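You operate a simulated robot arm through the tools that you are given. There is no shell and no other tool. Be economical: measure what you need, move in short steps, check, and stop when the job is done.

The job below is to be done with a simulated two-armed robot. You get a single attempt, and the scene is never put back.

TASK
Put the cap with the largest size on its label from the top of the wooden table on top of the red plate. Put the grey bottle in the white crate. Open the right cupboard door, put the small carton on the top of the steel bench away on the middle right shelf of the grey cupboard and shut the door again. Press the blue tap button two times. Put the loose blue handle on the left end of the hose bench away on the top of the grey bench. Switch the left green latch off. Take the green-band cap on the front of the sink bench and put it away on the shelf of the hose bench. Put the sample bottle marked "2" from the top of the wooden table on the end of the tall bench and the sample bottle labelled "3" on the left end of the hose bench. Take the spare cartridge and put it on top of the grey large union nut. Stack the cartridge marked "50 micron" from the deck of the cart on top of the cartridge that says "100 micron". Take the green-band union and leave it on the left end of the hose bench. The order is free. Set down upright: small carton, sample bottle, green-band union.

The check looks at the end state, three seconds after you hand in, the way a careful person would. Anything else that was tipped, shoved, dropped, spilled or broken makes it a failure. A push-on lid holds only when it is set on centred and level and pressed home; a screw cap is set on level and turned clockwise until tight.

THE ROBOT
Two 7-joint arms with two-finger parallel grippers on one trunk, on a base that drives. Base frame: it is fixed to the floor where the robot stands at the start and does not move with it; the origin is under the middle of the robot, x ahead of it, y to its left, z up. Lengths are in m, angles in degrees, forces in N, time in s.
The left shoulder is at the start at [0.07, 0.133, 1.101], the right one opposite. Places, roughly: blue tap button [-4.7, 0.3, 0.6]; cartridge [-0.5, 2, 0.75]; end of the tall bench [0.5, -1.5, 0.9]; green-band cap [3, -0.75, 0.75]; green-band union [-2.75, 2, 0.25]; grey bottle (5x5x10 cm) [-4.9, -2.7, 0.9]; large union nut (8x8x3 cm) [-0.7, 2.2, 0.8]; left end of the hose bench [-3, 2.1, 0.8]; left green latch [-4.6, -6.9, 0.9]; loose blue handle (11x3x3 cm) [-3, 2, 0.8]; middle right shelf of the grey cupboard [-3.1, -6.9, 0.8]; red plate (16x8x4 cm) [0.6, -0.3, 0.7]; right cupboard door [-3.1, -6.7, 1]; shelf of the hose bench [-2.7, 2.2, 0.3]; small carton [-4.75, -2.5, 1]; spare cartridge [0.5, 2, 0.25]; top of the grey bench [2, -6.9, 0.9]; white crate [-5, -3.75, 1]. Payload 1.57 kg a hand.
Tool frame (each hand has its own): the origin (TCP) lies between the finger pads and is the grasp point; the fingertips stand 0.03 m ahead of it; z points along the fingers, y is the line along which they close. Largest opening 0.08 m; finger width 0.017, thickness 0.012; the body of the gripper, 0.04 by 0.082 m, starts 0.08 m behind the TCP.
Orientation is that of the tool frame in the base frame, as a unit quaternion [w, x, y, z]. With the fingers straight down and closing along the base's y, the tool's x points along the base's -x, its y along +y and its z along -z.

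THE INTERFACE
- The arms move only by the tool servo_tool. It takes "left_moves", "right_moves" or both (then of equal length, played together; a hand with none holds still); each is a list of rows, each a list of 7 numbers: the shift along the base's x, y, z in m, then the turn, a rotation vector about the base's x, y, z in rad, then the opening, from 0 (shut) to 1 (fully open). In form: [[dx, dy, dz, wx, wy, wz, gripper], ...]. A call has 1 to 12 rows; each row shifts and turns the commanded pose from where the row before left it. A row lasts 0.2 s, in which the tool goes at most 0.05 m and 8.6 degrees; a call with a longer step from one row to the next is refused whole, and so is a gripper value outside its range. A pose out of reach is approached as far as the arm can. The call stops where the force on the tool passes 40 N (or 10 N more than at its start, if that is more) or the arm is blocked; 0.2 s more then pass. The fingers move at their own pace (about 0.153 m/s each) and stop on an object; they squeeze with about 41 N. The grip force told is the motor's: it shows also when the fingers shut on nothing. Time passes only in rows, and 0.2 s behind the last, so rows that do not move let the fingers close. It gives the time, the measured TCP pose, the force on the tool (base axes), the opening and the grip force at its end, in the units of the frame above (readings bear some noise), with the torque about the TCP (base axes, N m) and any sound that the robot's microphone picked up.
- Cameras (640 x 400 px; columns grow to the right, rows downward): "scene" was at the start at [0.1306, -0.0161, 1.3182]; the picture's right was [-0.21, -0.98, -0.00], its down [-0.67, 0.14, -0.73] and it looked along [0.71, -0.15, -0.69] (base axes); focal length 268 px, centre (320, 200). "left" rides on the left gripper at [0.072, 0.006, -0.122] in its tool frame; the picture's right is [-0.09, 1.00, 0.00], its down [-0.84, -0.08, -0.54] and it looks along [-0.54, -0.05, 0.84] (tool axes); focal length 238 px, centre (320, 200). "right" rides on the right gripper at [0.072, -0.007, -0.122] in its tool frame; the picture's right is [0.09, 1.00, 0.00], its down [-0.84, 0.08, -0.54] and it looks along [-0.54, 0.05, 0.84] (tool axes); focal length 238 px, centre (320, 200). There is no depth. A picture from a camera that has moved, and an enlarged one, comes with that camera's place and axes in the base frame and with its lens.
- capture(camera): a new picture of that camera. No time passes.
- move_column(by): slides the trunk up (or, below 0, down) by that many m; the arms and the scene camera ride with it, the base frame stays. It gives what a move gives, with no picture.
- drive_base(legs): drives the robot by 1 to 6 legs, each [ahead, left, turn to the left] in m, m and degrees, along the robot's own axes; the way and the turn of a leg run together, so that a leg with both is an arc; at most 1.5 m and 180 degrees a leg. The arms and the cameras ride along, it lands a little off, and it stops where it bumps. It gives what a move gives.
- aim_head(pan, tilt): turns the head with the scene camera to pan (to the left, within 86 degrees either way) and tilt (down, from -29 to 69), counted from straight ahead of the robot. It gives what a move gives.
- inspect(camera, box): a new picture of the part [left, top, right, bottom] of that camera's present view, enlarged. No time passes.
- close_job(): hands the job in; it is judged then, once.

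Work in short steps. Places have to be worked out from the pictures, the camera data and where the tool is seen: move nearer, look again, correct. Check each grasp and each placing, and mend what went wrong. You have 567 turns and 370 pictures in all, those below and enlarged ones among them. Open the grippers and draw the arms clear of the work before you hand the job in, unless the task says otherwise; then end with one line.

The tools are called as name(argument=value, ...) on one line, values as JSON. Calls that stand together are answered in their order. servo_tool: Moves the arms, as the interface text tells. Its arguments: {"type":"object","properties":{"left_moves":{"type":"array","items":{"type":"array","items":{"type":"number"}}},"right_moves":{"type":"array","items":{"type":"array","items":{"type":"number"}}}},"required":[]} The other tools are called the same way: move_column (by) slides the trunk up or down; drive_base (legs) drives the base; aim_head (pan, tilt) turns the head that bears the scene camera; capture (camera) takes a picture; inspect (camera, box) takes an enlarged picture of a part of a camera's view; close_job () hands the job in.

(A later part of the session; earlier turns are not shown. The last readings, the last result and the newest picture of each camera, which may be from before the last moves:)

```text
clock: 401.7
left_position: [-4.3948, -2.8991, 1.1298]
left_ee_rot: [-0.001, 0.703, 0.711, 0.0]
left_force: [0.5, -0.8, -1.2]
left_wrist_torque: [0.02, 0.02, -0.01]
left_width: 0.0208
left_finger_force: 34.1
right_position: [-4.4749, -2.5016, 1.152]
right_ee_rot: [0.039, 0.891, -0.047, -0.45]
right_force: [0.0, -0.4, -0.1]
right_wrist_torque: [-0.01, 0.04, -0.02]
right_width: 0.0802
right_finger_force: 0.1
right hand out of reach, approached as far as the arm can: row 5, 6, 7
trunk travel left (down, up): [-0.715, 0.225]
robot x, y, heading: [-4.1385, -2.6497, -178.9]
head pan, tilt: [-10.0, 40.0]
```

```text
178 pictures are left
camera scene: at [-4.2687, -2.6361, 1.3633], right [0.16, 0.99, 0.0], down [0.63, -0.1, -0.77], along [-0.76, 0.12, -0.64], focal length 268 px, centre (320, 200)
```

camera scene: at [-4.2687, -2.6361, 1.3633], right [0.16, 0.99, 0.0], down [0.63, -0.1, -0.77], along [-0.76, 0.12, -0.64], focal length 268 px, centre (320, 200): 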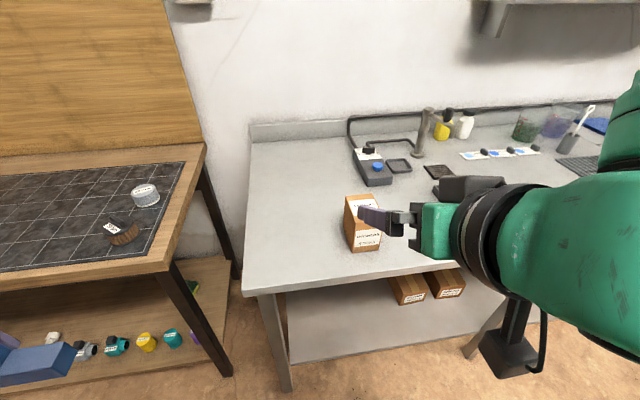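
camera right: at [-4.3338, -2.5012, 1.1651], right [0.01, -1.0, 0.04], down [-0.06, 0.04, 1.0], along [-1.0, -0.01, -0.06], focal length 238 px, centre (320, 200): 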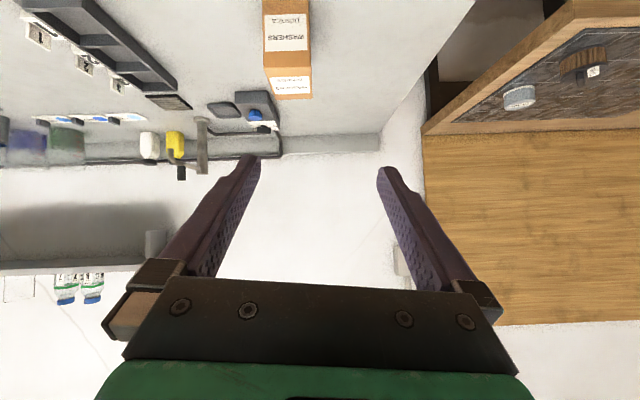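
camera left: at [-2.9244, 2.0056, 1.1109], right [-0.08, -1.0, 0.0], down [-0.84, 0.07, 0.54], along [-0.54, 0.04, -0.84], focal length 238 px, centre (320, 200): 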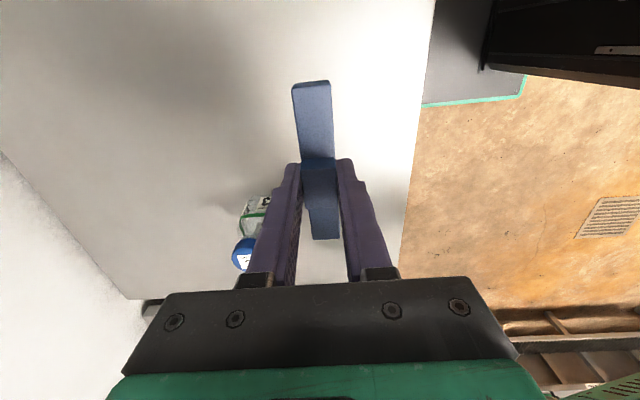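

Pitch is 54°. I lower the column 0.2 m to bring the hand level with the carton, then align laterally.

move_column(by=-0.2)

servo_tool(right_moves=[[0, 0.018, -0.015, 0, 0, 0, 1], [0, 0.017, -0.01, 0, 0, 0, 1]])

capture(camera="right")

capture(camera="scene")

```text
clock: 403.9
left_position: [-4.3959, -2.899, 0.9287]
left_ee_rot: [0.0, 0.703, 0.711, -0.001]
left_force: [0.3, 0.0, -0.8]
left_wrist_torque: [-0.01, 0.01, 0.0]
left_width: 0.0211
left_finger_force: 34.1
right_position: [-4.4762, -2.5008, 0.9503]
right_ee_rot: [0.039, 0.892, -0.046, -0.448]
right_force: [-0.1, 0.0, -0.6]
right_wrist_torque: [-0.01, 0.0, -0.02]
right_width: 0.0799
right_finger_force: 0.1
trunk travel left (down, up): [-0.515, 0.425]
robot x, y, heading: [-4.135, -2.6459, -179.0]
head pan, tilt: [-10.0, 40.0]
```

```text
clock: 404.5
left_position: [-4.3953, -2.8986, 0.9285]
left_ee_rot: [0.0, 0.702, 0.712, -0.001]
left_force: [0.6, -0.2, -0.8]
left_wrist_torque: [0.0, -0.02, 0.02]
left_width: 0.0209
left_finger_force: 34.6
right_position: [-4.4928, -2.467, 0.9432]
right_ee_rot: [0.039, 0.893, -0.047, -0.447]
right_force: [-0.3, -0.2, -0.2]
right_wrist_torque: [0.02, -0.02, 0.03]
right_width: 0.08
right_finger_force: 0.0
right hand out of reach, approached as far as the arm can: row 1, 2
trunk travel left (down, up): [-0.515, 0.425]
robot x, y, heading: [-4.1315, -2.6491, -178.9]
head pan, tilt: [-10.0, 40.0]
```

```text
177 pictures are left
camera right: at [-4.3515, -2.467, 0.9582], right [0.01, -1.0, 0.04], down [-0.07, 0.04, 1.0], along [-1.0, -0.01, -0.07], focal length 238 px, centre (320, 200)
```

right: 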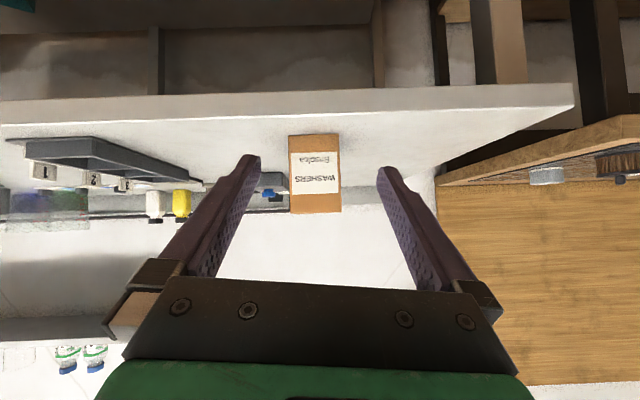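

```text
176 pictures are left
camera scene: at [-4.2704, -2.6347, 1.1631], right [0.16, 0.99, 0.0], down [0.63, -0.1, -0.77], along [-0.76, 0.12, -0.64], focal length 268 px, centre (320, 200)
```

scene: 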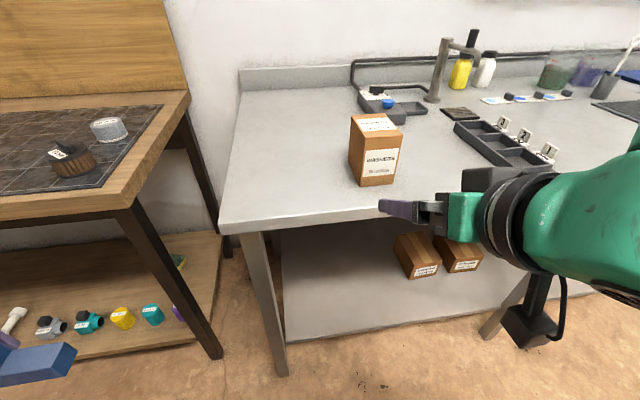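

Aligned. I advance 0.2 m around the carton, lowering slightly to TCP z≈0.915.

servo_tool(right_moves=[[-0.04, 0, -0.006, 0, 0, 0, 1], [-0.04, 0, -0.006, 0, 0, 0, 1], [-0.04, 0, -0.006, 0, 0, 0, 1]])

capture(camera="right")

inspect(camera="scene", box=[310, 80, 530, 240])

```text
clock: 405.3
left_position: [-4.3966, -2.8989, 0.9277]
left_ee_rot: [0.001, 0.703, 0.711, 0.001]
left_force: [-0.6, 0.4, -0.5]
left_wrist_torque: [-0.02, 0.0, -0.01]
left_width: 0.0211
left_finger_force: 34.5
right_position: [-4.6144, -2.4677, 0.9267]
right_ee_rot: [0.039, 0.892, -0.047, -0.448]
right_force: [0.2, 0.2, 0.3]
right_wrist_torque: [0.0, -0.01, 0.01]
right_width: 0.08
right_finger_force: 0.1
trunk travel left (down, up): [-0.515, 0.425]
robot x, y, heading: [-4.134, -2.6499, -179.1]
head pan, tilt: [-10.0, 40.0]
```

```text
175 pictures are left
camera right: at [-4.4723, -2.4672, 0.9406], right [0.01, -1.0, 0.04], down [-0.07, 0.04, 1.0], along [-1.0, -0.01, -0.07], focal length 238 px, centre (320, 200)
```

right: 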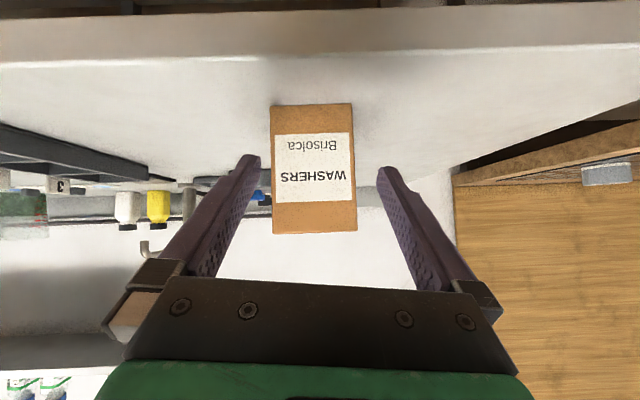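

```text
2.50 times, centred on (420, 160) of scene
camera zoom: at [-4.2717, -2.6352, 1.1629], right [0.16, 0.99, 0.0], down [0.64, -0.1, -0.77], along [-0.76, 0.12, -0.64], focal length 671 px, centre (70, 300)
```

zoom: 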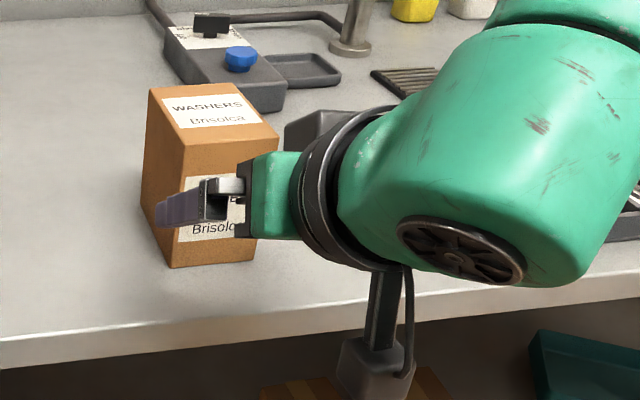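

Carton front face is at x≈-4.65, height 0.856–0.953. I advance 7 cm, lower 1.8 cm and close.

servo_tool(right_moves=[[-0.035, 0.001, -0.009, 0, 0, 0, 1], [-0.035, 0.001, -0.009, 0, 0, 0, 1], [0, 0, 0, 0, 0, 0, 0.5], [0, 0, 0, 0, 0, 0, 0.5], [0, 0, 0, 0, 0, 0, 0.5]])

capture(camera="right")

```text
clock: 406.5
left_position: [-4.3957, -2.8989, 0.9285]
left_ee_rot: [0.001, 0.703, 0.711, 0.0]
left_force: [-0.9, -0.4, -1.1]
left_wrist_torque: [0.0, -0.02, -0.01]
left_width: 0.0211
left_finger_force: 33.8
right_position: [-4.6805, -2.4677, 0.9094]
right_ee_rot: [0.039, 0.892, -0.047, -0.448]
right_force: [0.0, 0.7, -0.3]
right_wrist_torque: [0.11, -0.11, 0.0]
right_width: 0.0701
right_finger_force: 40.9
trunk travel left (down, up): [-0.515, 0.425]
robot x, y, heading: [-4.1336, -2.6522, -179.2]
head pan, tilt: [-10.0, 40.0]
```

```text
173 pictures are left
camera right: at [-4.5396, -2.466, 0.9234], right [0.01, -1.0, 0.04], down [-0.07, 0.04, 1.0], along [-1.0, -0.01, -0.07], focal length 238 px, centre (320, 200)
```

right: 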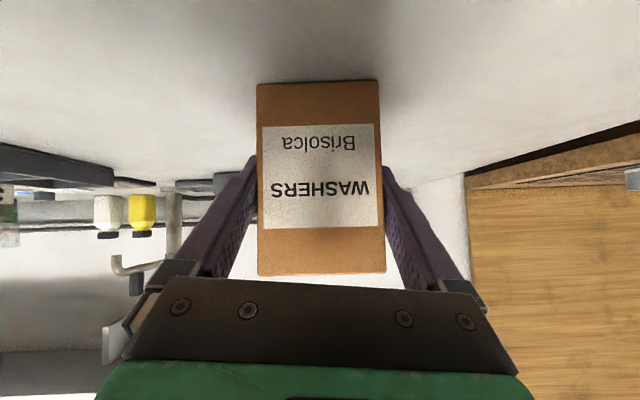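

Gripped (0.070). I lift, retract, back off, and turn toward the far wall (-y) to look at the cupboard.

servo_tool(right_moves=[[0, 0, 0.03, 0, 0, 0, 0.5], [0, 0, 0.04, 0, 0, 0, 0.5], [0.04, 0, 0.02, 0, 0, 0, 0.5], [0.045, 0, 0, 0, 0, 0, 0.5], [0.045, 0, 0, 0, 0, 0, 0.5], [0.045, 0, 0, 0, 0, 0, 0.5]])

drive_base(legs=[[-0.8, 0, 0], [0, 0, 90]])

move_column(by=0.2)

aim_head(pan=0, tilt=15)

capture(camera="scene")

```text
clock: 407.9
left_position: [-4.395, -2.9, 0.9295]
left_ee_rot: [0.0, 0.703, 0.711, -0.001]
left_force: [-0.8, 0.0, -0.9]
left_wrist_torque: [0.0, 0.01, -0.03]
left_width: 0.0209
left_finger_force: 33.8
right_position: [-4.5017, -2.4658, 0.9986]
right_ee_rot: [0.038, 0.892, -0.047, -0.448]
right_force: [-0.1, 0.0, -2.2]
right_wrist_torque: [0.02, -0.05, -0.01]
right_width: 0.0699
right_finger_force: 40.7
trunk travel left (down, up): [-0.515, 0.425]
robot x, y, heading: [-4.1379, -2.6474, -179.2]
head pan, tilt: [-10.0, 40.0]
```

```text
clock: 416.0
left_position: [-3.0832, -2.8911, 0.9294]
left_ee_rot: [0.001, -0.014, 1.0, 0.001]
left_force: [0.1, -0.3, -0.5]
left_wrist_torque: [0.0, -0.01, 0.04]
left_width: 0.0209
left_finger_force: 34.0
right_position: [-3.5151, -3.0063, 0.9986]
right_ee_rot: [0.347, 0.659, 0.603, -0.286]
right_force: [0.1, -1.2, -1.9]
right_wrist_torque: [0.08, -0.01, -0.01]
right_width: 0.0694
right_finger_force: 41.1
trunk travel left (down, up): [-0.515, 0.425]
robot x, y, heading: [-3.3399, -2.634, -88.1]
head pan, tilt: [-10.0, 40.0]
```

```text
clock: 418.2
left_position: [-3.0844, -2.8913, 1.1285]
left_ee_rot: [0.001, -0.014, 1.0, 0.0]
left_force: [-0.7, 0.3, -0.8]
left_wrist_torque: [-0.04, 0.03, 0.0]
left_width: 0.0208
left_finger_force: 33.8
right_position: [-3.5148, -3.0064, 1.1975]
right_ee_rot: [0.347, 0.658, 0.603, -0.287]
right_force: [0.2, -0.7, -2.4]
right_wrist_torque: [0.07, 0.02, 0.0]
right_width: 0.0694
right_finger_force: 41.5
trunk travel left (down, up): [-0.715, 0.225]
robot x, y, heading: [-3.3379, -2.6381, -88.1]
head pan, tilt: [-10.0, 40.0]
```

```text
clock: 419.1
left_position: [-3.0834, -2.8926, 1.1281]
left_ee_rot: [0.001, -0.015, 1.0, 0.0]
left_force: [-0.3, 0.2, -0.1]
left_wrist_torque: [0.02, 0.0, -0.01]
left_width: 0.0211
left_finger_force: 34.0
right_position: [-3.5144, -3.0078, 1.1997]
right_ee_rot: [0.346, 0.659, 0.604, -0.285]
right_force: [-1.3, -0.6, -1.5]
right_wrist_torque: [0.08, -0.01, -0.01]
right_width: 0.0693
right_finger_force: 40.7
trunk travel left (down, up): [-0.715, 0.225]
robot x, y, heading: [-3.3399, -2.636, -88.1]
head pan, tilt: [0.0, 15.0]
```

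```text
172 pictures are left
camera scene: at [-3.334, -2.7782, 1.4026], right [-1.0, -0.03, 0.0], down [-0.01, 0.26, -0.97], along [0.03, -0.97, -0.26], focal length 268 px, centre (320, 200)
```

scene: 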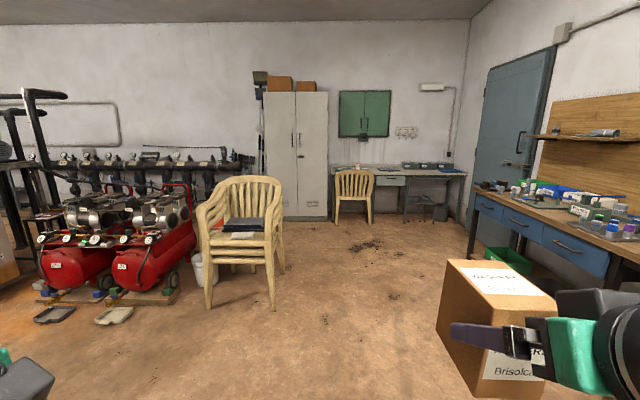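

The grey cupboard is at the far wall. Before that I'd deliver the handle to the grey bench (2, -6.9); I look left (east) for a route.

aim_head(pan=55, tilt=12)

capture(camera="scene")

```text
clock: 420.3
left_position: [-3.0843, -2.8919, 1.1291]
left_ee_rot: [0.001, -0.015, 1.0, 0.001]
left_force: [0.1, 0.2, -1.0]
left_wrist_torque: [-0.01, 0.01, -0.01]
left_width: 0.0207
left_finger_force: 34.6
right_position: [-3.5147, -3.0073, 1.1987]
right_ee_rot: [0.347, 0.659, 0.603, -0.287]
right_force: [-1.0, -0.2, -2.9]
right_wrist_torque: [0.06, 0.04, 0.0]
right_width: 0.0692
right_finger_force: 41.0
trunk travel left (down, up): [-0.715, 0.225]
robot x, y, heading: [-3.3403, -2.6339, -88.0]
head pan, tilt: [55.0, 12.0]
```

```text
171 pictures are left
camera scene: at [-3.259, -2.7359, 1.4075], right [-0.55, -0.84, 0.0], down [-0.17, 0.11, -0.98], along [0.82, -0.53, -0.21], focal length 268 px, centre (320, 200)
```

scene: 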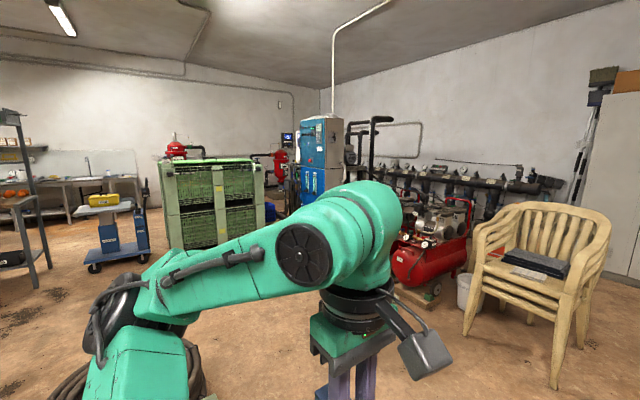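

I drive down the aisle (keeping clear of the stacked chairs) to y≈-5.4 and look east from there.

drive_base(legs=[[0.6, -0.45, 0], [1.4, 0, 0], [0.8, 0, 0]])

aim_head(pan=75, tilt=15)

capture(camera="scene")

aim_head(pan=20, tilt=15)

capture(camera="scene")

```text
clock: 434.9
left_position: [-3.4409, -5.7165, 1.128]
left_ee_rot: [0.001, -0.012, 1.0, 0.0]
left_force: [0.0, 0.2, 0.7]
left_wrist_torque: [-0.02, -0.04, 0.02]
left_width: 0.0208
left_finger_force: 34.2
right_position: [-3.8719, -5.8297, 1.1995]
right_ee_rot: [0.346, 0.66, 0.602, -0.287]
right_force: [0.4, 0.5, -1.5]
right_wrist_torque: [0.07, 0.02, 0.0]
right_width: 0.0688
right_finger_force: 41.2
trunk travel left (down, up): [-0.715, 0.225]
robot x, y, heading: [-3.6941, -5.4576, -88.4]
head pan, tilt: [55.0, 12.0]
```

```text
clock: 435.7
left_position: [-3.4392, -5.7171, 1.1286]
left_ee_rot: [0.001, -0.013, 1.0, 0.0]
left_force: [0.5, 2.0, -0.9]
left_wrist_torque: [0.04, 0.01, -0.02]
left_width: 0.0208
left_finger_force: 34.4
right_position: [-3.8726, -5.83, 1.1981]
right_ee_rot: [0.346, 0.66, 0.601, -0.288]
right_force: [-0.4, 0.2, -3.0]
right_wrist_torque: [0.07, 0.02, 0.0]
right_width: 0.0687
right_finger_force: 40.9
trunk travel left (down, up): [-0.715, 0.225]
robot x, y, heading: [-3.6943, -5.4621, -88.5]
head pan, tilt: [75.0, 15.0]
```

```text
170 pictures are left
camera scene: at [-3.6014, -5.5306, 1.4027], right [-0.23, -0.97, 0.0], down [-0.25, 0.06, -0.97], along [0.94, -0.23, -0.26], focal length 268 px, centre (320, 200)
```

scene: 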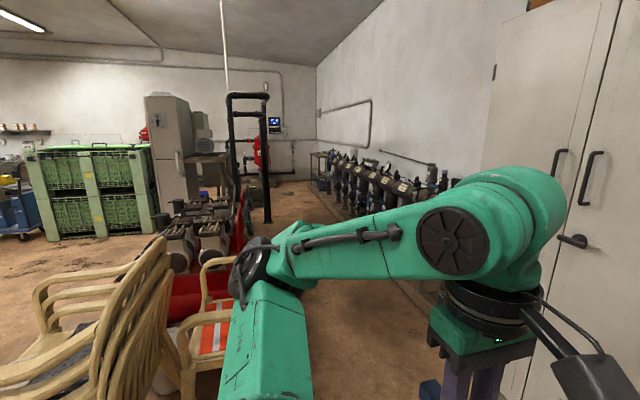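

```text
clock: 437.0
left_position: [-3.4396, -5.7161, 1.1279]
left_ee_rot: [0.002, -0.012, 1.0, 0.0]
left_force: [-1.5, -0.4, 0.3]
left_wrist_torque: [-0.01, -0.01, -0.05]
left_width: 0.0209
left_finger_force: 34.2
right_position: [-3.8709, -5.8293, 1.1985]
right_ee_rot: [0.345, 0.661, 0.601, -0.288]
right_force: [0.3, -0.3, -2.6]
right_wrist_torque: [0.05, -0.01, -0.03]
right_width: 0.0687
right_finger_force: 41.3
trunk travel left (down, up): [-0.715, 0.225]
robot x, y, heading: [-3.6901, -5.4583, -88.6]
head pan, tilt: [20.0, 15.0]
```

```text
169 pictures are left
camera scene: at [-3.6578, -5.5954, 1.4026], right [-0.93, -0.37, 0.0], down [-0.1, 0.24, -0.97], along [0.36, -0.9, -0.26], focal length 268 px, centre (320, 200)
```

scene: 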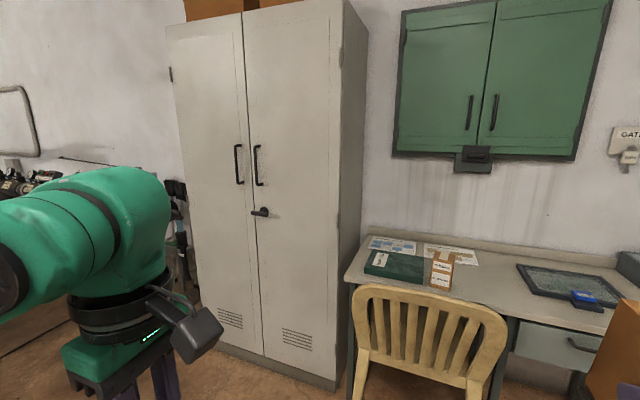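

The small grey bench is seen at the far end of the corridor between compressors and the wall manifold. I turn to face +x and drive along y≈-6.05.

drive_base(legs=[[0, 0, 88.5], [0.5, -0.58, 0], [1.0, 0, 0]])

aim_head(pan=0, tilt=20)

capture(camera="scene")

```text
clock: 449.6
left_position: [-1.9416, -5.8114, 1.1286]
left_ee_rot: [0.001, -0.7, 0.714, 0.001]
left_force: [0.0, 0.7, 0.1]
left_wrist_torque: [0.0, 0.01, -0.01]
left_width: 0.0209
left_finger_force: 34.4
right_position: [-1.8472, -6.2487, 1.199]
right_ee_rot: [0.449, 0.062, 0.891, 0.031]
right_force: [1.0, 0.3, -3.3]
right_wrist_torque: [0.02, 0.08, -0.01]
right_width: 0.0681
right_finger_force: 40.9
trunk travel left (down, up): [-0.715, 0.225]
robot x, y, heading: [-2.2115, -6.0542, -1.1]
head pan, tilt: [20.0, 15.0]
```

```text
clock: 450.4
left_position: [-1.9428, -5.8118, 1.1284]
left_ee_rot: [0.0, -0.7, 0.714, 0.0]
left_force: [-0.7, -0.5, 1.1]
left_wrist_torque: [-0.01, 0.0, 0.0]
left_width: 0.0211
left_finger_force: 34.1
right_position: [-1.8478, -6.2485, 1.198]
right_ee_rot: [0.448, 0.062, 0.891, 0.03]
right_force: [0.2, 0.8, -1.2]
right_wrist_torque: [0.02, 0.06, -0.01]
right_width: 0.0679
right_finger_force: 40.9
trunk travel left (down, up): [-0.715, 0.225]
robot x, y, heading: [-2.2107, -6.0561, -0.9]
head pan, tilt: [0.0, 20.0]
```

```text
168 pictures are left
camera scene: at [-2.0669, -6.0546, 1.3945], right [-0.02, -1.0, 0.0], down [-0.34, 0.01, -0.94], along [0.94, -0.02, -0.34], focal length 268 px, centre (320, 200)
```

scene: 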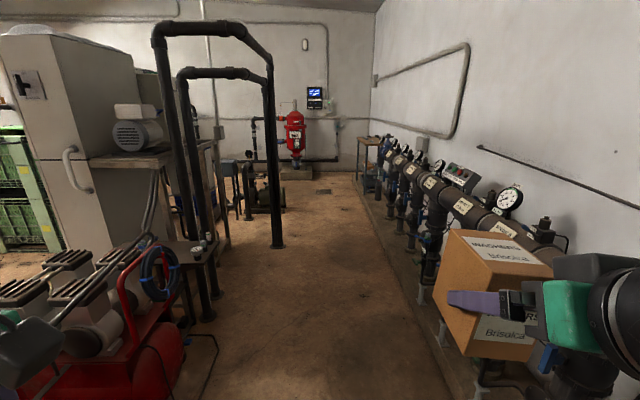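

The corridor at x≈0.4 spans y -5.67 to -6.7. I tuck the left arm in, shift to y≈-6.17, and proceed.

servo_tool(left_moves=[[0.03, -0.035, 0, 0, 0, 0, 0.05], [0.03, -0.035, 0, 0, 0, 0, 0.05], [0.03, -0.035, 0, 0, 0, 0, 0.05], [0.03, -0.03, 0, 0, 0, 0, 0.05]])

drive_base(legs=[[0.3, -0.12, 1], [1.4, 0, 0], [1.0, 0, 0]])

aim_head(pan=-20, tilt=25)

capture(camera="scene")

```text
clock: 451.4
left_position: [-1.8189, -5.9502, 1.1278]
left_ee_rot: [0.001, -0.7, 0.715, 0.002]
left_force: [0.3, -0.8, -0.3]
left_wrist_torque: [0.01, 0.03, -0.02]
left_width: 0.021
left_finger_force: 34.8
right_position: [-1.8471, -6.2518, 1.196]
right_ee_rot: [0.449, 0.063, 0.891, 0.032]
right_force: [-0.8, -0.5, -1.9]
right_wrist_torque: [0.03, 0.1, 0.01]
right_width: 0.0679
right_finger_force: 41.1
trunk travel left (down, up): [-0.715, 0.225]
robot x, y, heading: [-2.2083, -6.0502, -0.8]
head pan, tilt: [0.0, 20.0]
```

```text
clock: 465.0
left_position: [0.8823, -6.1407, 1.1287]
left_ee_rot: [0.001, -0.696, 0.718, 0.001]
left_force: [0.2, 0.5, -0.4]
left_wrist_torque: [-0.02, -0.01, -0.01]
left_width: 0.0211
left_finger_force: 34.2
right_position: [0.8526, -6.4427, 1.1982]
right_ee_rot: [0.449, 0.067, 0.891, 0.029]
right_force: [0.1, 0.4, -2.0]
right_wrist_torque: [-0.01, 0.05, -0.01]
right_width: 0.0676
right_finger_force: 41.2
trunk travel left (down, up): [-0.715, 0.225]
robot x, y, heading: [0.489, -6.2394, -1.5]
head pan, tilt: [0.0, 20.0]
```

```text
clock: 465.8
left_position: [0.8834, -6.142, 1.1278]
left_ee_rot: [0.001, -0.696, 0.718, 0.001]
left_force: [-0.1, 0.3, -0.2]
left_wrist_torque: [0.0, 0.01, 0.0]
left_width: 0.0209
left_finger_force: 34.9
right_position: [0.8531, -6.4427, 1.1977]
right_ee_rot: [0.448, 0.067, 0.891, 0.028]
right_force: [0.3, 0.4, -2.8]
right_wrist_torque: [0.01, 0.06, 0.01]
right_width: 0.0678
right_finger_force: 41.2
trunk travel left (down, up): [-0.715, 0.225]
robot x, y, heading: [0.4924, -6.2407, -1.8]
head pan, tilt: [-20.0, 25.0]
```

```text
167 pictures are left
camera scene: at [0.6292, -6.2774, 1.3864], right [-0.37, -0.93, 0.0], down [-0.39, 0.16, -0.91], along [0.84, -0.33, -0.42], focal length 268 px, centre (320, 200)
```

scene: 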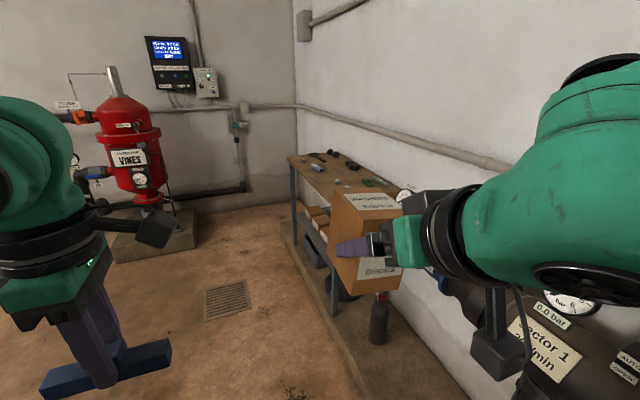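

The bench at the end (about x 1.5–2.3, y<-6.72) is the target. I drive on to x≈1.75 and turn right to face it.

drive_base(legs=[[1.25, 0.1, 0], [0, 0, -88]])

aim_head(pan=0, tilt=35)

capture(camera="scene")

```text
clock: 475.9
left_position: [1.8617, -6.5524, 1.1297]
left_ee_rot: [0.001, -0.005, 1.0, 0.0]
left_force: [-0.1, -0.3, -0.5]
left_wrist_torque: [0.0, -0.02, -0.02]
left_width: 0.0209
left_finger_force: 33.9
right_position: [1.5595, -6.5366, 1.1985]
right_ee_rot: [0.344, 0.664, 0.597, -0.29]
right_force: [0.4, -0.7, -2.2]
right_wrist_torque: [0.07, 0.04, -0.02]
right_width: 0.0678
right_finger_force: 41.1
trunk travel left (down, up): [-0.715, 0.225]
robot x, y, heading: [1.7458, -6.1652, -89.4]
head pan, tilt: [-20.0, 25.0]
```

```text
clock: 476.7
left_position: [1.8622, -6.5526, 1.1288]
left_ee_rot: [0.002, -0.006, 1.0, 0.0]
left_force: [0.0, 0.6, -0.6]
left_wrist_torque: [-0.02, 0.03, 0.02]
left_width: 0.0208
left_finger_force: 34.9
right_position: [1.5605, -6.5363, 1.1982]
right_ee_rot: [0.344, 0.664, 0.597, -0.29]
right_force: [-0.7, 0.2, -2.2]
right_wrist_torque: [0.07, 0.04, 0.02]
right_width: 0.0676
right_finger_force: 40.9
trunk travel left (down, up): [-0.715, 0.225]
robot x, y, heading: [1.744, -6.1686, -89.3]
head pan, tilt: [0.0, 35.0]
```

```text
166 pictures are left
camera scene: at [1.7446, -6.3051, 1.3707], right [-1.0, -0.01, 0.0], down [-0.01, 0.57, -0.82], along [0.01, -0.82, -0.57], focal length 268 px, centre (320, 200)
```

scene: 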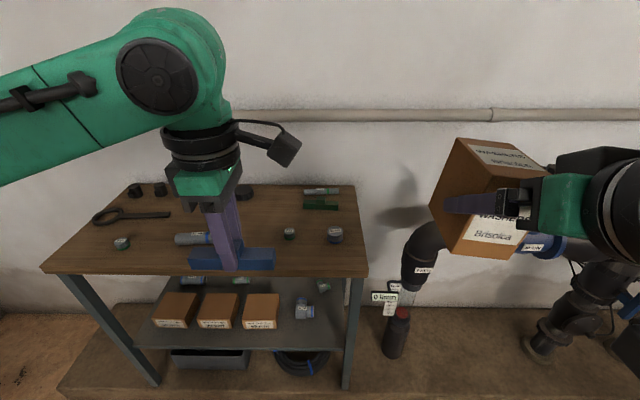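

I zoom on the bench top to find a free patch for the handle.

inspect(camera="scene", box=[40, 170, 380, 280])

capture(camera="left")

```text
1.88 times, centred on (210, 225) of scene
camera zoom: at [1.7446, -6.3051, 1.3707], right [-1.0, -0.01, 0.0], down [-0.01, 0.57, -0.82], along [0.01, -0.82, -0.57], focal length 505 px, centre (527, 153)
```

zoom: 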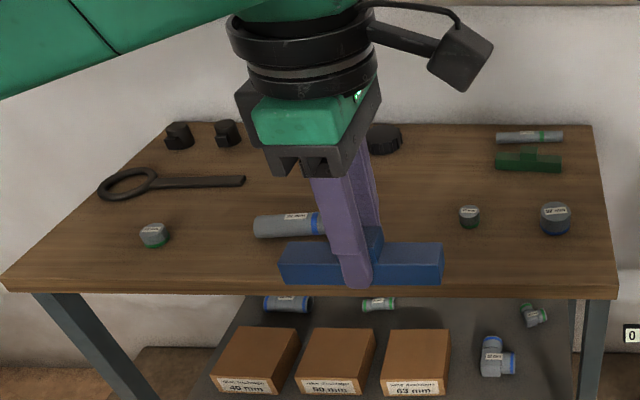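

```text
164 pictures are left
camera left: at [1.7899, -6.5467, 1.2508], right [0.08, 1.0, 0.0], down [0.84, -0.07, 0.54], along [0.54, -0.04, -0.84], focal length 238 px, centre (320, 200)
```

left: 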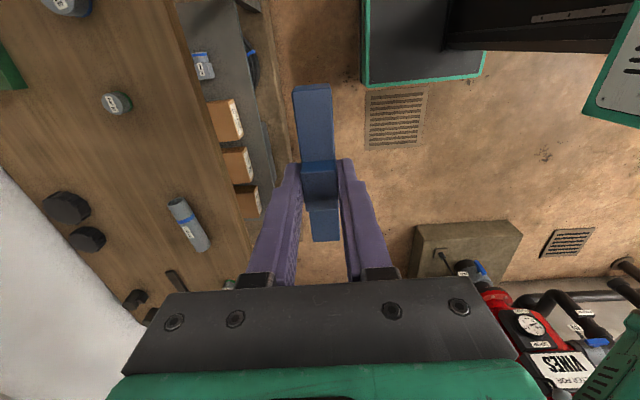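

There's a free strip at the front: handle centre (1.925, -6.765). I drive 0.15 m forward and position the left hand.

drive_base(legs=[[0.15, 0, 0]])

servo_tool(left_moves=[[0.03, -0.03, -0.02, 0, 0, 0, 0.05], [0.03, -0.03, -0.03, 0, 0, 0, 0.05], [0, 0, -0.04, 0, 0, 0, 0.05], [0, 0, -0.03, 0, 0, 0, 0.05]])

capture(camera="left")

capture(camera="scene")

```text
clock: 478.1
left_position: [1.8625, -6.7009, 1.1288]
left_ee_rot: [0.001, -0.005, 1.0, -0.001]
left_force: [0.3, -0.7, 0.0]
left_wrist_torque: [-0.03, 0.01, 0.01]
left_width: 0.0208
left_finger_force: 33.9
right_position: [1.5613, -6.683, 1.1989]
right_ee_rot: [0.344, 0.664, 0.596, -0.291]
right_force: [0.3, 0.2, -2.9]
right_wrist_torque: [0.08, -0.02, 0.02]
right_width: 0.0678
right_finger_force: 41.2
trunk travel left (down, up): [-0.715, 0.225]
robot x, y, heading: [1.745, -6.3172, -89.1]
head pan, tilt: [0.0, 35.0]
```

```text
refused: row 2 steps farther than a row can; nothing moved
```

```text
163 pictures are left
camera left: at [1.7918, -6.6947, 1.2517], right [0.08, 1.0, 0.0], down [0.84, -0.07, 0.54], along [0.54, -0.05, -0.84], focal length 238 px, centre (320, 200)
```

left: 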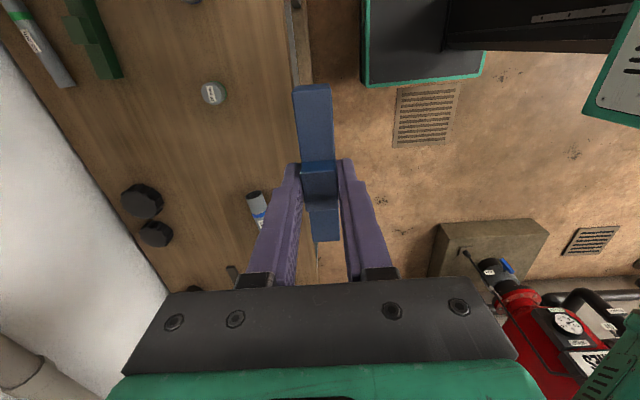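

```text
162 pictures are left
camera scene: at [1.7467, -6.4528, 1.3709], right [-1.0, -0.01, 0.0], down [-0.01, 0.57, -0.82], along [0.01, -0.82, -0.57], focal length 268 px, centre (320, 200)
```

scene: 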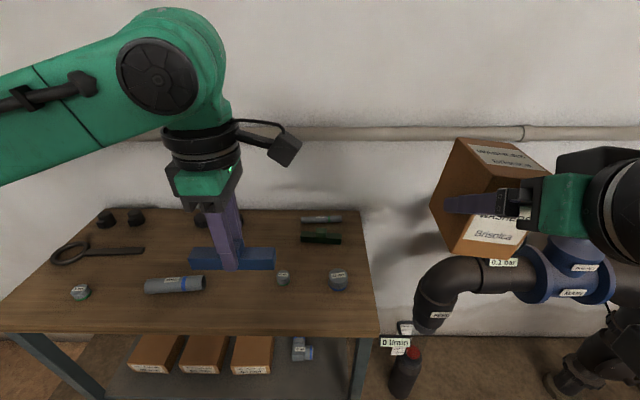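

I move the left hand to (1.905, -6.773) and lower to z≈0.97 (smaller rows).

servo_tool(left_moves=[[0.021, -0.036, -0.01, 0, 0, 0, 0.05], [0.021, -0.036, -0.01, 0, 0, 0, 0.05], [0, 0, -0.04, 0, 0, 0, 0.05], [0, 0, -0.04, 0, 0, 0, 0.05], [0, 0, -0.04, 0, 0, 0, 0.05], [0, 0, -0.02, 0, 0, 0, 0.05]])

capture(camera="left")

inspect(camera="scene", box=[120, 200, 380, 340])

```text
clock: 479.5
left_position: [1.9061, -6.7761, 0.9672]
left_ee_rot: [0.001, -0.005, 1.0, -0.001]
left_force: [0.5, -0.6, -0.7]
left_wrist_torque: [-0.03, 0.02, -0.02]
left_width: 0.0209
left_finger_force: 35.0
right_position: [1.5625, -6.687, 1.1971]
right_ee_rot: [0.344, 0.664, 0.597, -0.29]
right_force: [0.0, -0.4, -1.9]
right_wrist_torque: [0.08, -0.02, 0.04]
right_width: 0.0677
right_finger_force: 40.7
trunk travel left (down, up): [-0.715, 0.225]
robot x, y, heading: [1.7467, -6.3206, -89.4]
head pan, tilt: [0.0, 35.0]
```

```text
161 pictures are left
camera left: at [1.834, -6.7699, 1.0888], right [0.08, 1.0, 0.0], down [0.84, -0.07, 0.54], along [0.54, -0.05, -0.84], focal length 238 px, centre (320, 200)
```

left: 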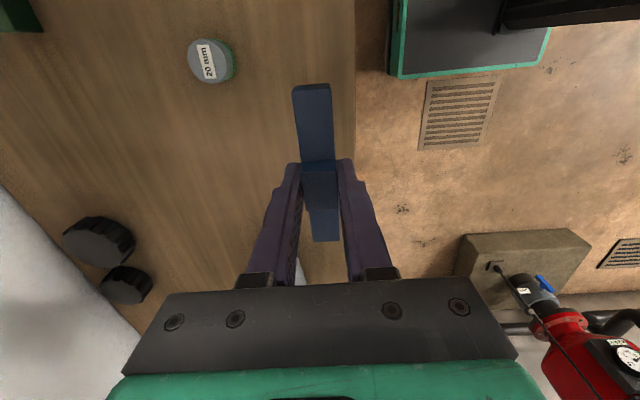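

```text
2.46 times, centred on (250, 270) of scene
camera zoom: at [1.7467, -6.4553, 1.3707], right [-1.0, -0.01, 0.0], down [-0.01, 0.57, -0.82], along [0.01, -0.82, -0.57], focal length 661 px, centre (492, 28)
```

zoom: 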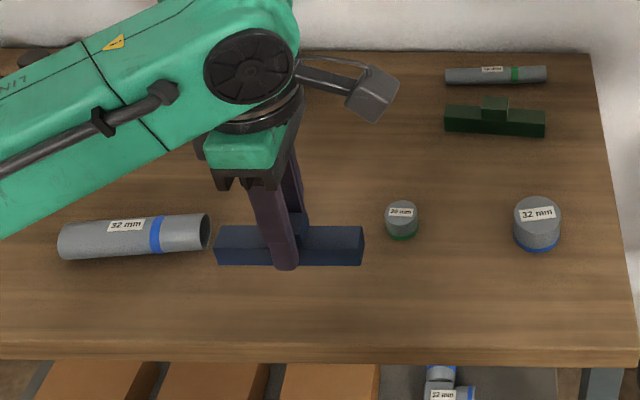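

The handle is above the free strip, ~3.7 cm from the front edge. I shift 8 mm inward and lower to contact.

servo_tool(left_moves=[[-0.006, -0.008, -0.015, 0, 0, 0, 0.05], [0, 0, -0.015, 0, 0, 0, 0.05], [0, 0, -0.006, 0, 0, 0, 0.05]])

servo_tool(left_moves=[[0, 0, -0.005, 0, 0, 0, 0.05], [0, 0, -0.004, 0, 0, 0, 0.05]])

servo_tool(left_moves=[[0, 0, -0.004, 0, 0, 0, 0.05], [0, 0, -0.004, 0, 0, 0, 0.05]])

```text
clock: 480.3
left_position: [1.8999, -6.7823, 0.9318]
left_ee_rot: [0.001, -0.005, 1.0, 0.001]
left_force: [-0.9, -0.3, -0.3]
left_wrist_torque: [0.0, 0.03, 0.01]
left_width: 0.0206
left_finger_force: 33.9
right_position: [1.5606, -6.686, 1.1976]
right_ee_rot: [0.344, 0.664, 0.597, -0.29]
right_force: [-0.4, -0.2, -1.5]
right_wrist_torque: [0.1, -0.02, -0.03]
right_width: 0.0676
right_finger_force: 41.0
trunk travel left (down, up): [-0.715, 0.225]
robot x, y, heading: [1.7456, -6.3204, -89.3]
head pan, tilt: [0.0, 35.0]
```

```text
clock: 480.9
left_position: [1.9004, -6.7833, 0.9241]
left_ee_rot: [0.002, -0.005, 1.0, 0.0]
left_force: [-0.2, -0.2, -0.2]
left_wrist_torque: [-0.01, -0.02, 0.01]
left_width: 0.0209
left_finger_force: 34.0
right_position: [1.5613, -6.686, 1.1975]
right_ee_rot: [0.343, 0.665, 0.597, -0.29]
right_force: [0.7, -0.5, -2.3]
right_wrist_torque: [0.09, 0.03, 0.01]
right_width: 0.0677
right_finger_force: 40.8
trunk travel left (down, up): [-0.715, 0.225]
robot x, y, heading: [1.7445, -6.3156, -89.2]
head pan, tilt: [0.0, 35.0]
```

```text
clock: 481.5
left_position: [1.8991, -6.7831, 0.9167]
left_ee_rot: [0.001, -0.005, 1.0, 0.0]
left_force: [1.0, 0.0, 0.3]
left_wrist_torque: [0.02, -0.01, 0.0]
left_width: 0.0211
left_finger_force: 33.6
right_position: [1.5608, -6.6864, 1.1992]
right_ee_rot: [0.343, 0.665, 0.597, -0.29]
right_force: [0.1, 0.1, -2.6]
right_wrist_torque: [0.08, 0.03, 0.02]
right_width: 0.0679
right_finger_force: 41.2
trunk travel left (down, up): [-0.715, 0.225]
robot x, y, heading: [1.7429, -6.3167, -89.3]
head pan, tilt: [0.0, 35.0]
```

inspect(camera="scene", box=[160, 240, 320, 340])

servo_tool(left_moves=[[0, 0, -0.004, 0, 0, 0, 0.05], [0, 0, -0.004, 0, 0, 0, 0.05]])

```text
4.00 times, centred on (240, 290) of scene
camera zoom: at [1.7467, -6.4554, 1.3706], right [-1.0, -0.01, 0.0], down [-0.01, 0.57, -0.82], along [0.01, -0.82, -0.57], focal length 1074 px, centre (640, -160)
```

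zoom: 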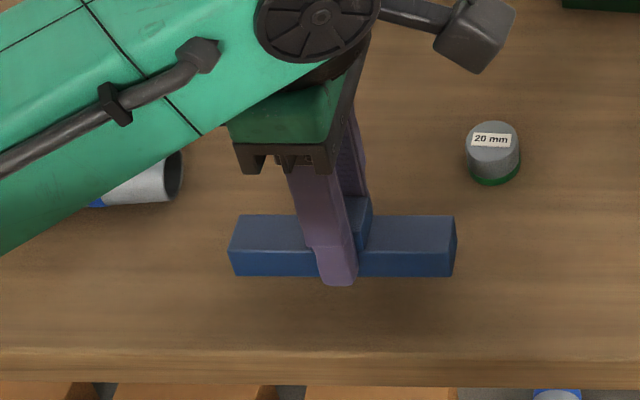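

```text
clock: 482.1
left_position: [1.8999, -6.7822, 0.9073]
left_ee_rot: [0.001, -0.005, 1.0, 0.0]
left_force: [-0.3, -0.4, -0.4]
left_wrist_torque: [0.01, 0.0, 0.02]
left_width: 0.0208
left_finger_force: 34.4
right_position: [1.562, -6.6861, 1.1989]
right_ee_rot: [0.343, 0.665, 0.597, -0.29]
right_force: [0.3, -0.9, -2.7]
right_wrist_torque: [0.05, 0.01, 0.01]
right_width: 0.0676
right_finger_force: 41.0
trunk travel left (down, up): [-0.715, 0.225]
robot x, y, heading: [1.7482, -6.3207, -89.3]
head pan, tilt: [0.0, 35.0]
```

Still above the surface; I keep lowering in small steps.

servo_tool(left_moves=[[0, 0, -0.005, 0, 0, 0, 0.05], [0, 0, -0.004, 0, 0, 0, 0.05]])

servo_tool(left_moves=[[0, 0, -0.004, 0, 0, 0, 0.05], [0, 0, -0.004, 0, 0, 0, 0.05]])

inspect(camera="scene", box=[160, 240, 320, 340])

```text
clock: 482.7
left_position: [1.9003, -6.7808, 0.8996]
left_ee_rot: [0.001, -0.005, 1.0, -0.001]
left_force: [0.2, -0.2, 0.8]
left_wrist_torque: [-0.01, 0.05, 0.0]
left_width: 0.0209
left_finger_force: 34.0
right_position: [1.5612, -6.6872, 1.1978]
right_ee_rot: [0.344, 0.665, 0.596, -0.291]
right_force: [0.2, -0.2, -2.7]
right_wrist_torque: [0.05, -0.01, -0.02]
right_width: 0.0678
right_finger_force: 40.7
trunk travel left (down, up): [-0.715, 0.225]
robot x, y, heading: [1.7487, -6.317, -89.6]
head pan, tilt: [0.0, 35.0]
```

```text
clock: 483.3
left_position: [1.8989, -6.7819, 0.8933]
left_ee_rot: [0.001, -0.005, 1.0, -0.003]
left_force: [2.5, -3.2, 24.7]
left_wrist_torque: [-0.07, -0.07, 0.01]
left_width: 0.0213
left_finger_force: 34.6
right_position: [1.5609, -6.6828, 1.1991]
right_ee_rot: [0.344, 0.664, 0.597, -0.29]
right_force: [-1.0, -0.1, -1.5]
right_wrist_torque: [0.08, -0.01, -0.01]
right_width: 0.0676
right_finger_force: 41.0
trunk travel left (down, up): [-0.715, 0.225]
robot x, y, heading: [1.7485, -6.3191, -89.2]
head pan, tilt: [0.0, 35.0]
```

```text
4.00 times, centred on (240, 290) of scene
camera zoom: at [1.7463, -6.4528, 1.3712], right [-1.0, -0.01, 0.0], down [-0.01, 0.57, -0.82], along [0.01, -0.82, -0.57], focal length 1074 px, centre (640, -160)
```

zoom: 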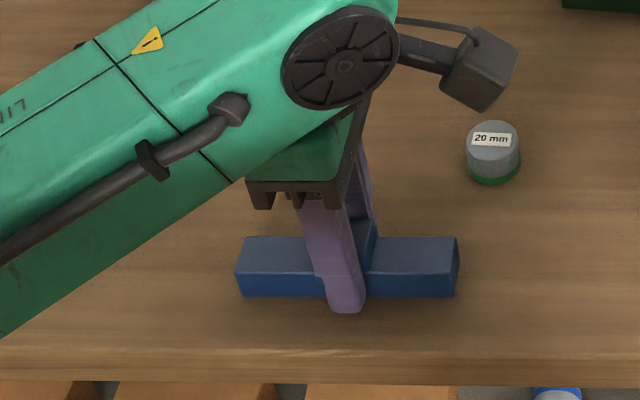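

Contact. I ease 3 mm, open and rise.

servo_tool(left_moves=[[0, 0, 0.003, 0, 0, 0, 0.05], [0, 0, 0, 0, 0, 0, 0.6], [0, 0, 0, 0, 0, 0, 0.6], [0, 0, 0.03, 0, 0, 0, 0.6], [0, 0, 0.04, 0, 0, 0, 0.6], [0, 0, 0.04, 0, 0, 0, 1], [0, 0, 0.04, 0, 0, 0, 1], [0, 0.04, 0.02, 0, 0, 0, 1]])

inspect(camera="scene", box=[120, 200, 380, 340])

```text
clock: 485.1
left_position: [1.8995, -6.7397, 1.0655]
left_ee_rot: [0.001, -0.005, 1.0, -0.001]
left_force: [0.5, 0.5, -0.1]
left_wrist_torque: [-0.03, 0.03, 0.02]
left_width: 0.08
left_finger_force: 0.1
right_position: [1.5629, -6.684, 1.1988]
right_ee_rot: [0.344, 0.664, 0.597, -0.29]
right_force: [-0.5, 0.5, -2.1]
right_wrist_torque: [0.06, 0.02, 0.03]
right_width: 0.0678
right_finger_force: 41.1
trunk travel left (down, up): [-0.715, 0.225]
robot x, y, heading: [1.7458, -6.3177, -89.3]
head pan, tilt: [0.0, 35.0]
```

```text
2.46 times, centred on (250, 270) of scene
camera zoom: at [1.7476, -6.4524, 1.3709], right [-1.0, -0.01, 0.0], down [-0.01, 0.57, -0.82], along [0.01, -0.82, -0.57], focal length 661 px, centre (492, 28)
```

zoom: 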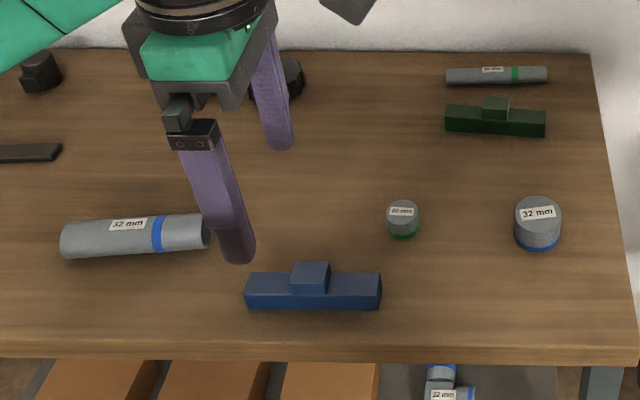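

The handle lies on the bench. I pull the left hand back and rotate it to face forward, back off slightly, and strafe right along the corridor (facing the wall) to the cupboard.

servo_tool(left_moves=[[0, 0.03, 0, 0, 0, -0.143, 1], [0, 0.03, 0, 0, 0, -0.143, 1], [0, 0.03, 0, 0, 0, -0.143, 1], [0, 0.02, 0, 0, 0, -0.143, 1], [0, 0.0, 0, 0, 0, -0.143, 1], [0, 0.0, 0, 0, 0, -0.143, 1], [0, 0, 0, 0, 0, -0.143, 1], [0, 0, 0, 0, 0, -0.143, 1], [0, 0, 0, 0, 0, -0.143, 1], [0, 0, 0, 0, 0, -0.143, 1], [0, 0, 0, 0, 0, -0.14, 1]])

drive_base(legs=[[-0.14, 0, 0], [0, -1.4, 0], [0, -1.4, 0]])

capture(camera="scene")

```text
clock: 487.5
left_position: [1.8983, -6.6324, 1.0655]
left_ee_rot: [0.0, 0.704, 0.71, -0.001]
left_force: [0.0, -0.5, -0.4]
left_wrist_torque: [0.0, -0.01, 0.04]
left_width: 0.08
left_finger_force: 0.1
right_position: [1.5628, -6.6857, 1.1985]
right_ee_rot: [0.344, 0.664, 0.597, -0.29]
right_force: [0.5, 0.1, -1.9]
right_wrist_torque: [0.07, 0.01, 0.01]
right_width: 0.0678
right_finger_force: 41.2
trunk travel left (down, up): [-0.715, 0.225]
robot x, y, heading: [1.7451, -6.3182, -89.4]
head pan, tilt: [0.0, 35.0]
```

```text
clock: 502.0
left_position: [-0.892, -6.5716, 1.0646]
left_ee_rot: [0.001, 0.695, 0.719, -0.001]
left_force: [-0.3, -0.4, 1.1]
left_wrist_torque: [-0.01, -0.03, -0.01]
left_width: 0.0799
left_finger_force: 0.1
right_position: [-1.2271, -6.6314, 1.1981]
right_ee_rot: [0.347, 0.658, 0.605, -0.286]
right_force: [0.1, 0.0, -2.0]
right_wrist_torque: [0.04, 0.03, -0.04]
right_width: 0.0677
right_finger_force: 41.3
trunk travel left (down, up): [-0.715, 0.225]
robot x, y, heading: [-1.0526, -6.2597, -87.9]
head pan, tilt: [0.0, 35.0]
```

```text
156 pictures are left
camera scene: at [-1.0475, -6.3979, 1.3706], right [-1.0, -0.04, 0.0], down [-0.02, 0.57, -0.82], along [0.03, -0.82, -0.57], focal length 268 px, centre (320, 200)
```

scene: 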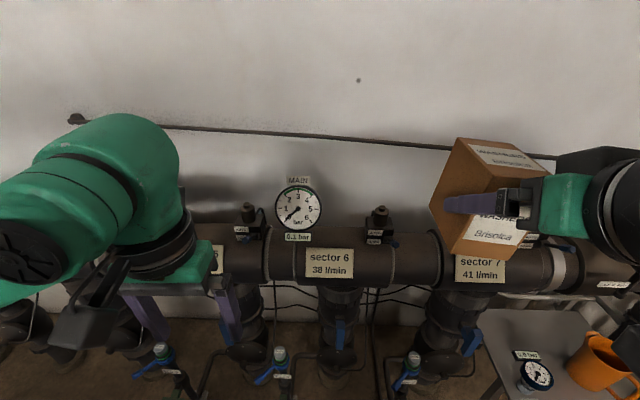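

I back up 0.2 m (drifted a bit) and continue right toward the cupboard.

drive_base(legs=[[-0.3, 0, -2], [0, -1.4, 0], [0, -0.35, 0]])

aim_head(pan=-10, tilt=20)

capture(camera="scene")

```text
clock: 512.5
left_position: [-2.668, -6.3023, 1.0641]
left_ee_rot: [0.0, 0.702, 0.712, -0.001]
left_force: [-0.3, 0.4, 0.6]
left_wrist_torque: [0.02, 0.01, 0.01]
left_width: 0.08
left_finger_force: 0.0
right_position: [-3.0067, -6.3559, 1.1977]
right_ee_rot: [0.343, 0.665, 0.597, -0.29]
right_force: [0.0, -0.1, -2.7]
right_wrist_torque: [0.07, -0.02, -0.03]
right_width: 0.0677
right_finger_force: 41.2
trunk travel left (down, up): [-0.715, 0.225]
robot x, y, heading: [-2.8232, -5.9859, -89.1]
head pan, tilt: [0.0, 35.0]
```

```text
clock: 513.3
left_position: [-2.6703, -6.3039, 1.0651]
left_ee_rot: [0.0, 0.703, 0.711, 0.0]
left_force: [0.1, 0.4, 0.2]
left_wrist_torque: [-0.01, -0.01, -0.04]
left_width: 0.0799
left_finger_force: 0.0
right_position: [-3.0069, -6.3554, 1.1976]
right_ee_rot: [0.344, 0.664, 0.597, -0.29]
right_force: [-0.6, -0.6, -1.2]
right_wrist_torque: [0.07, 0.0, 0.0]
right_width: 0.0677
right_finger_force: 41.0
trunk travel left (down, up): [-0.715, 0.225]
robot x, y, heading: [-2.8243, -5.9887, -89.3]
head pan, tilt: [-10.0, 20.0]
```

```text
155 pictures are left
camera scene: at [-2.8384, -6.1296, 1.3944], right [-0.99, 0.16, 0.0], down [0.06, 0.34, -0.94], along [-0.15, -0.93, -0.34], focal length 268 px, centre (320, 200)
```

scene: 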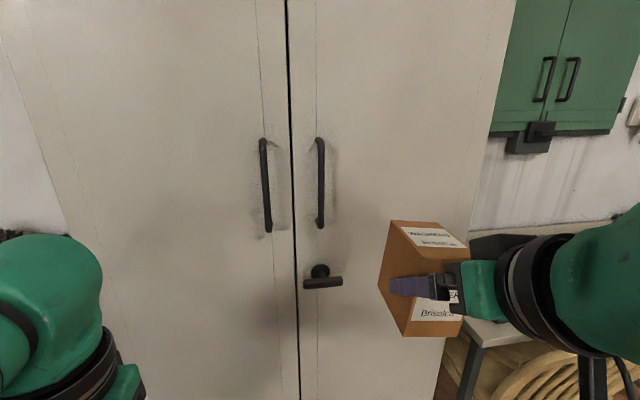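

I zoom on the door handle and latch.

inspect(camera="scene", box=[240, 120, 380, 310])

```text
2.11 times, centred on (310, 215) of scene
camera zoom: at [-2.8384, -6.1296, 1.3944], right [-0.99, 0.16, 0.0], down [0.06, 0.34, -0.94], along [-0.15, -0.93, -0.34], focal length 565 px, centre (341, 168)
```

zoom: 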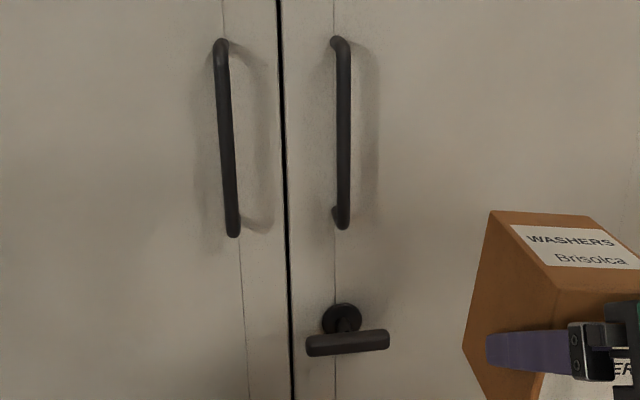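

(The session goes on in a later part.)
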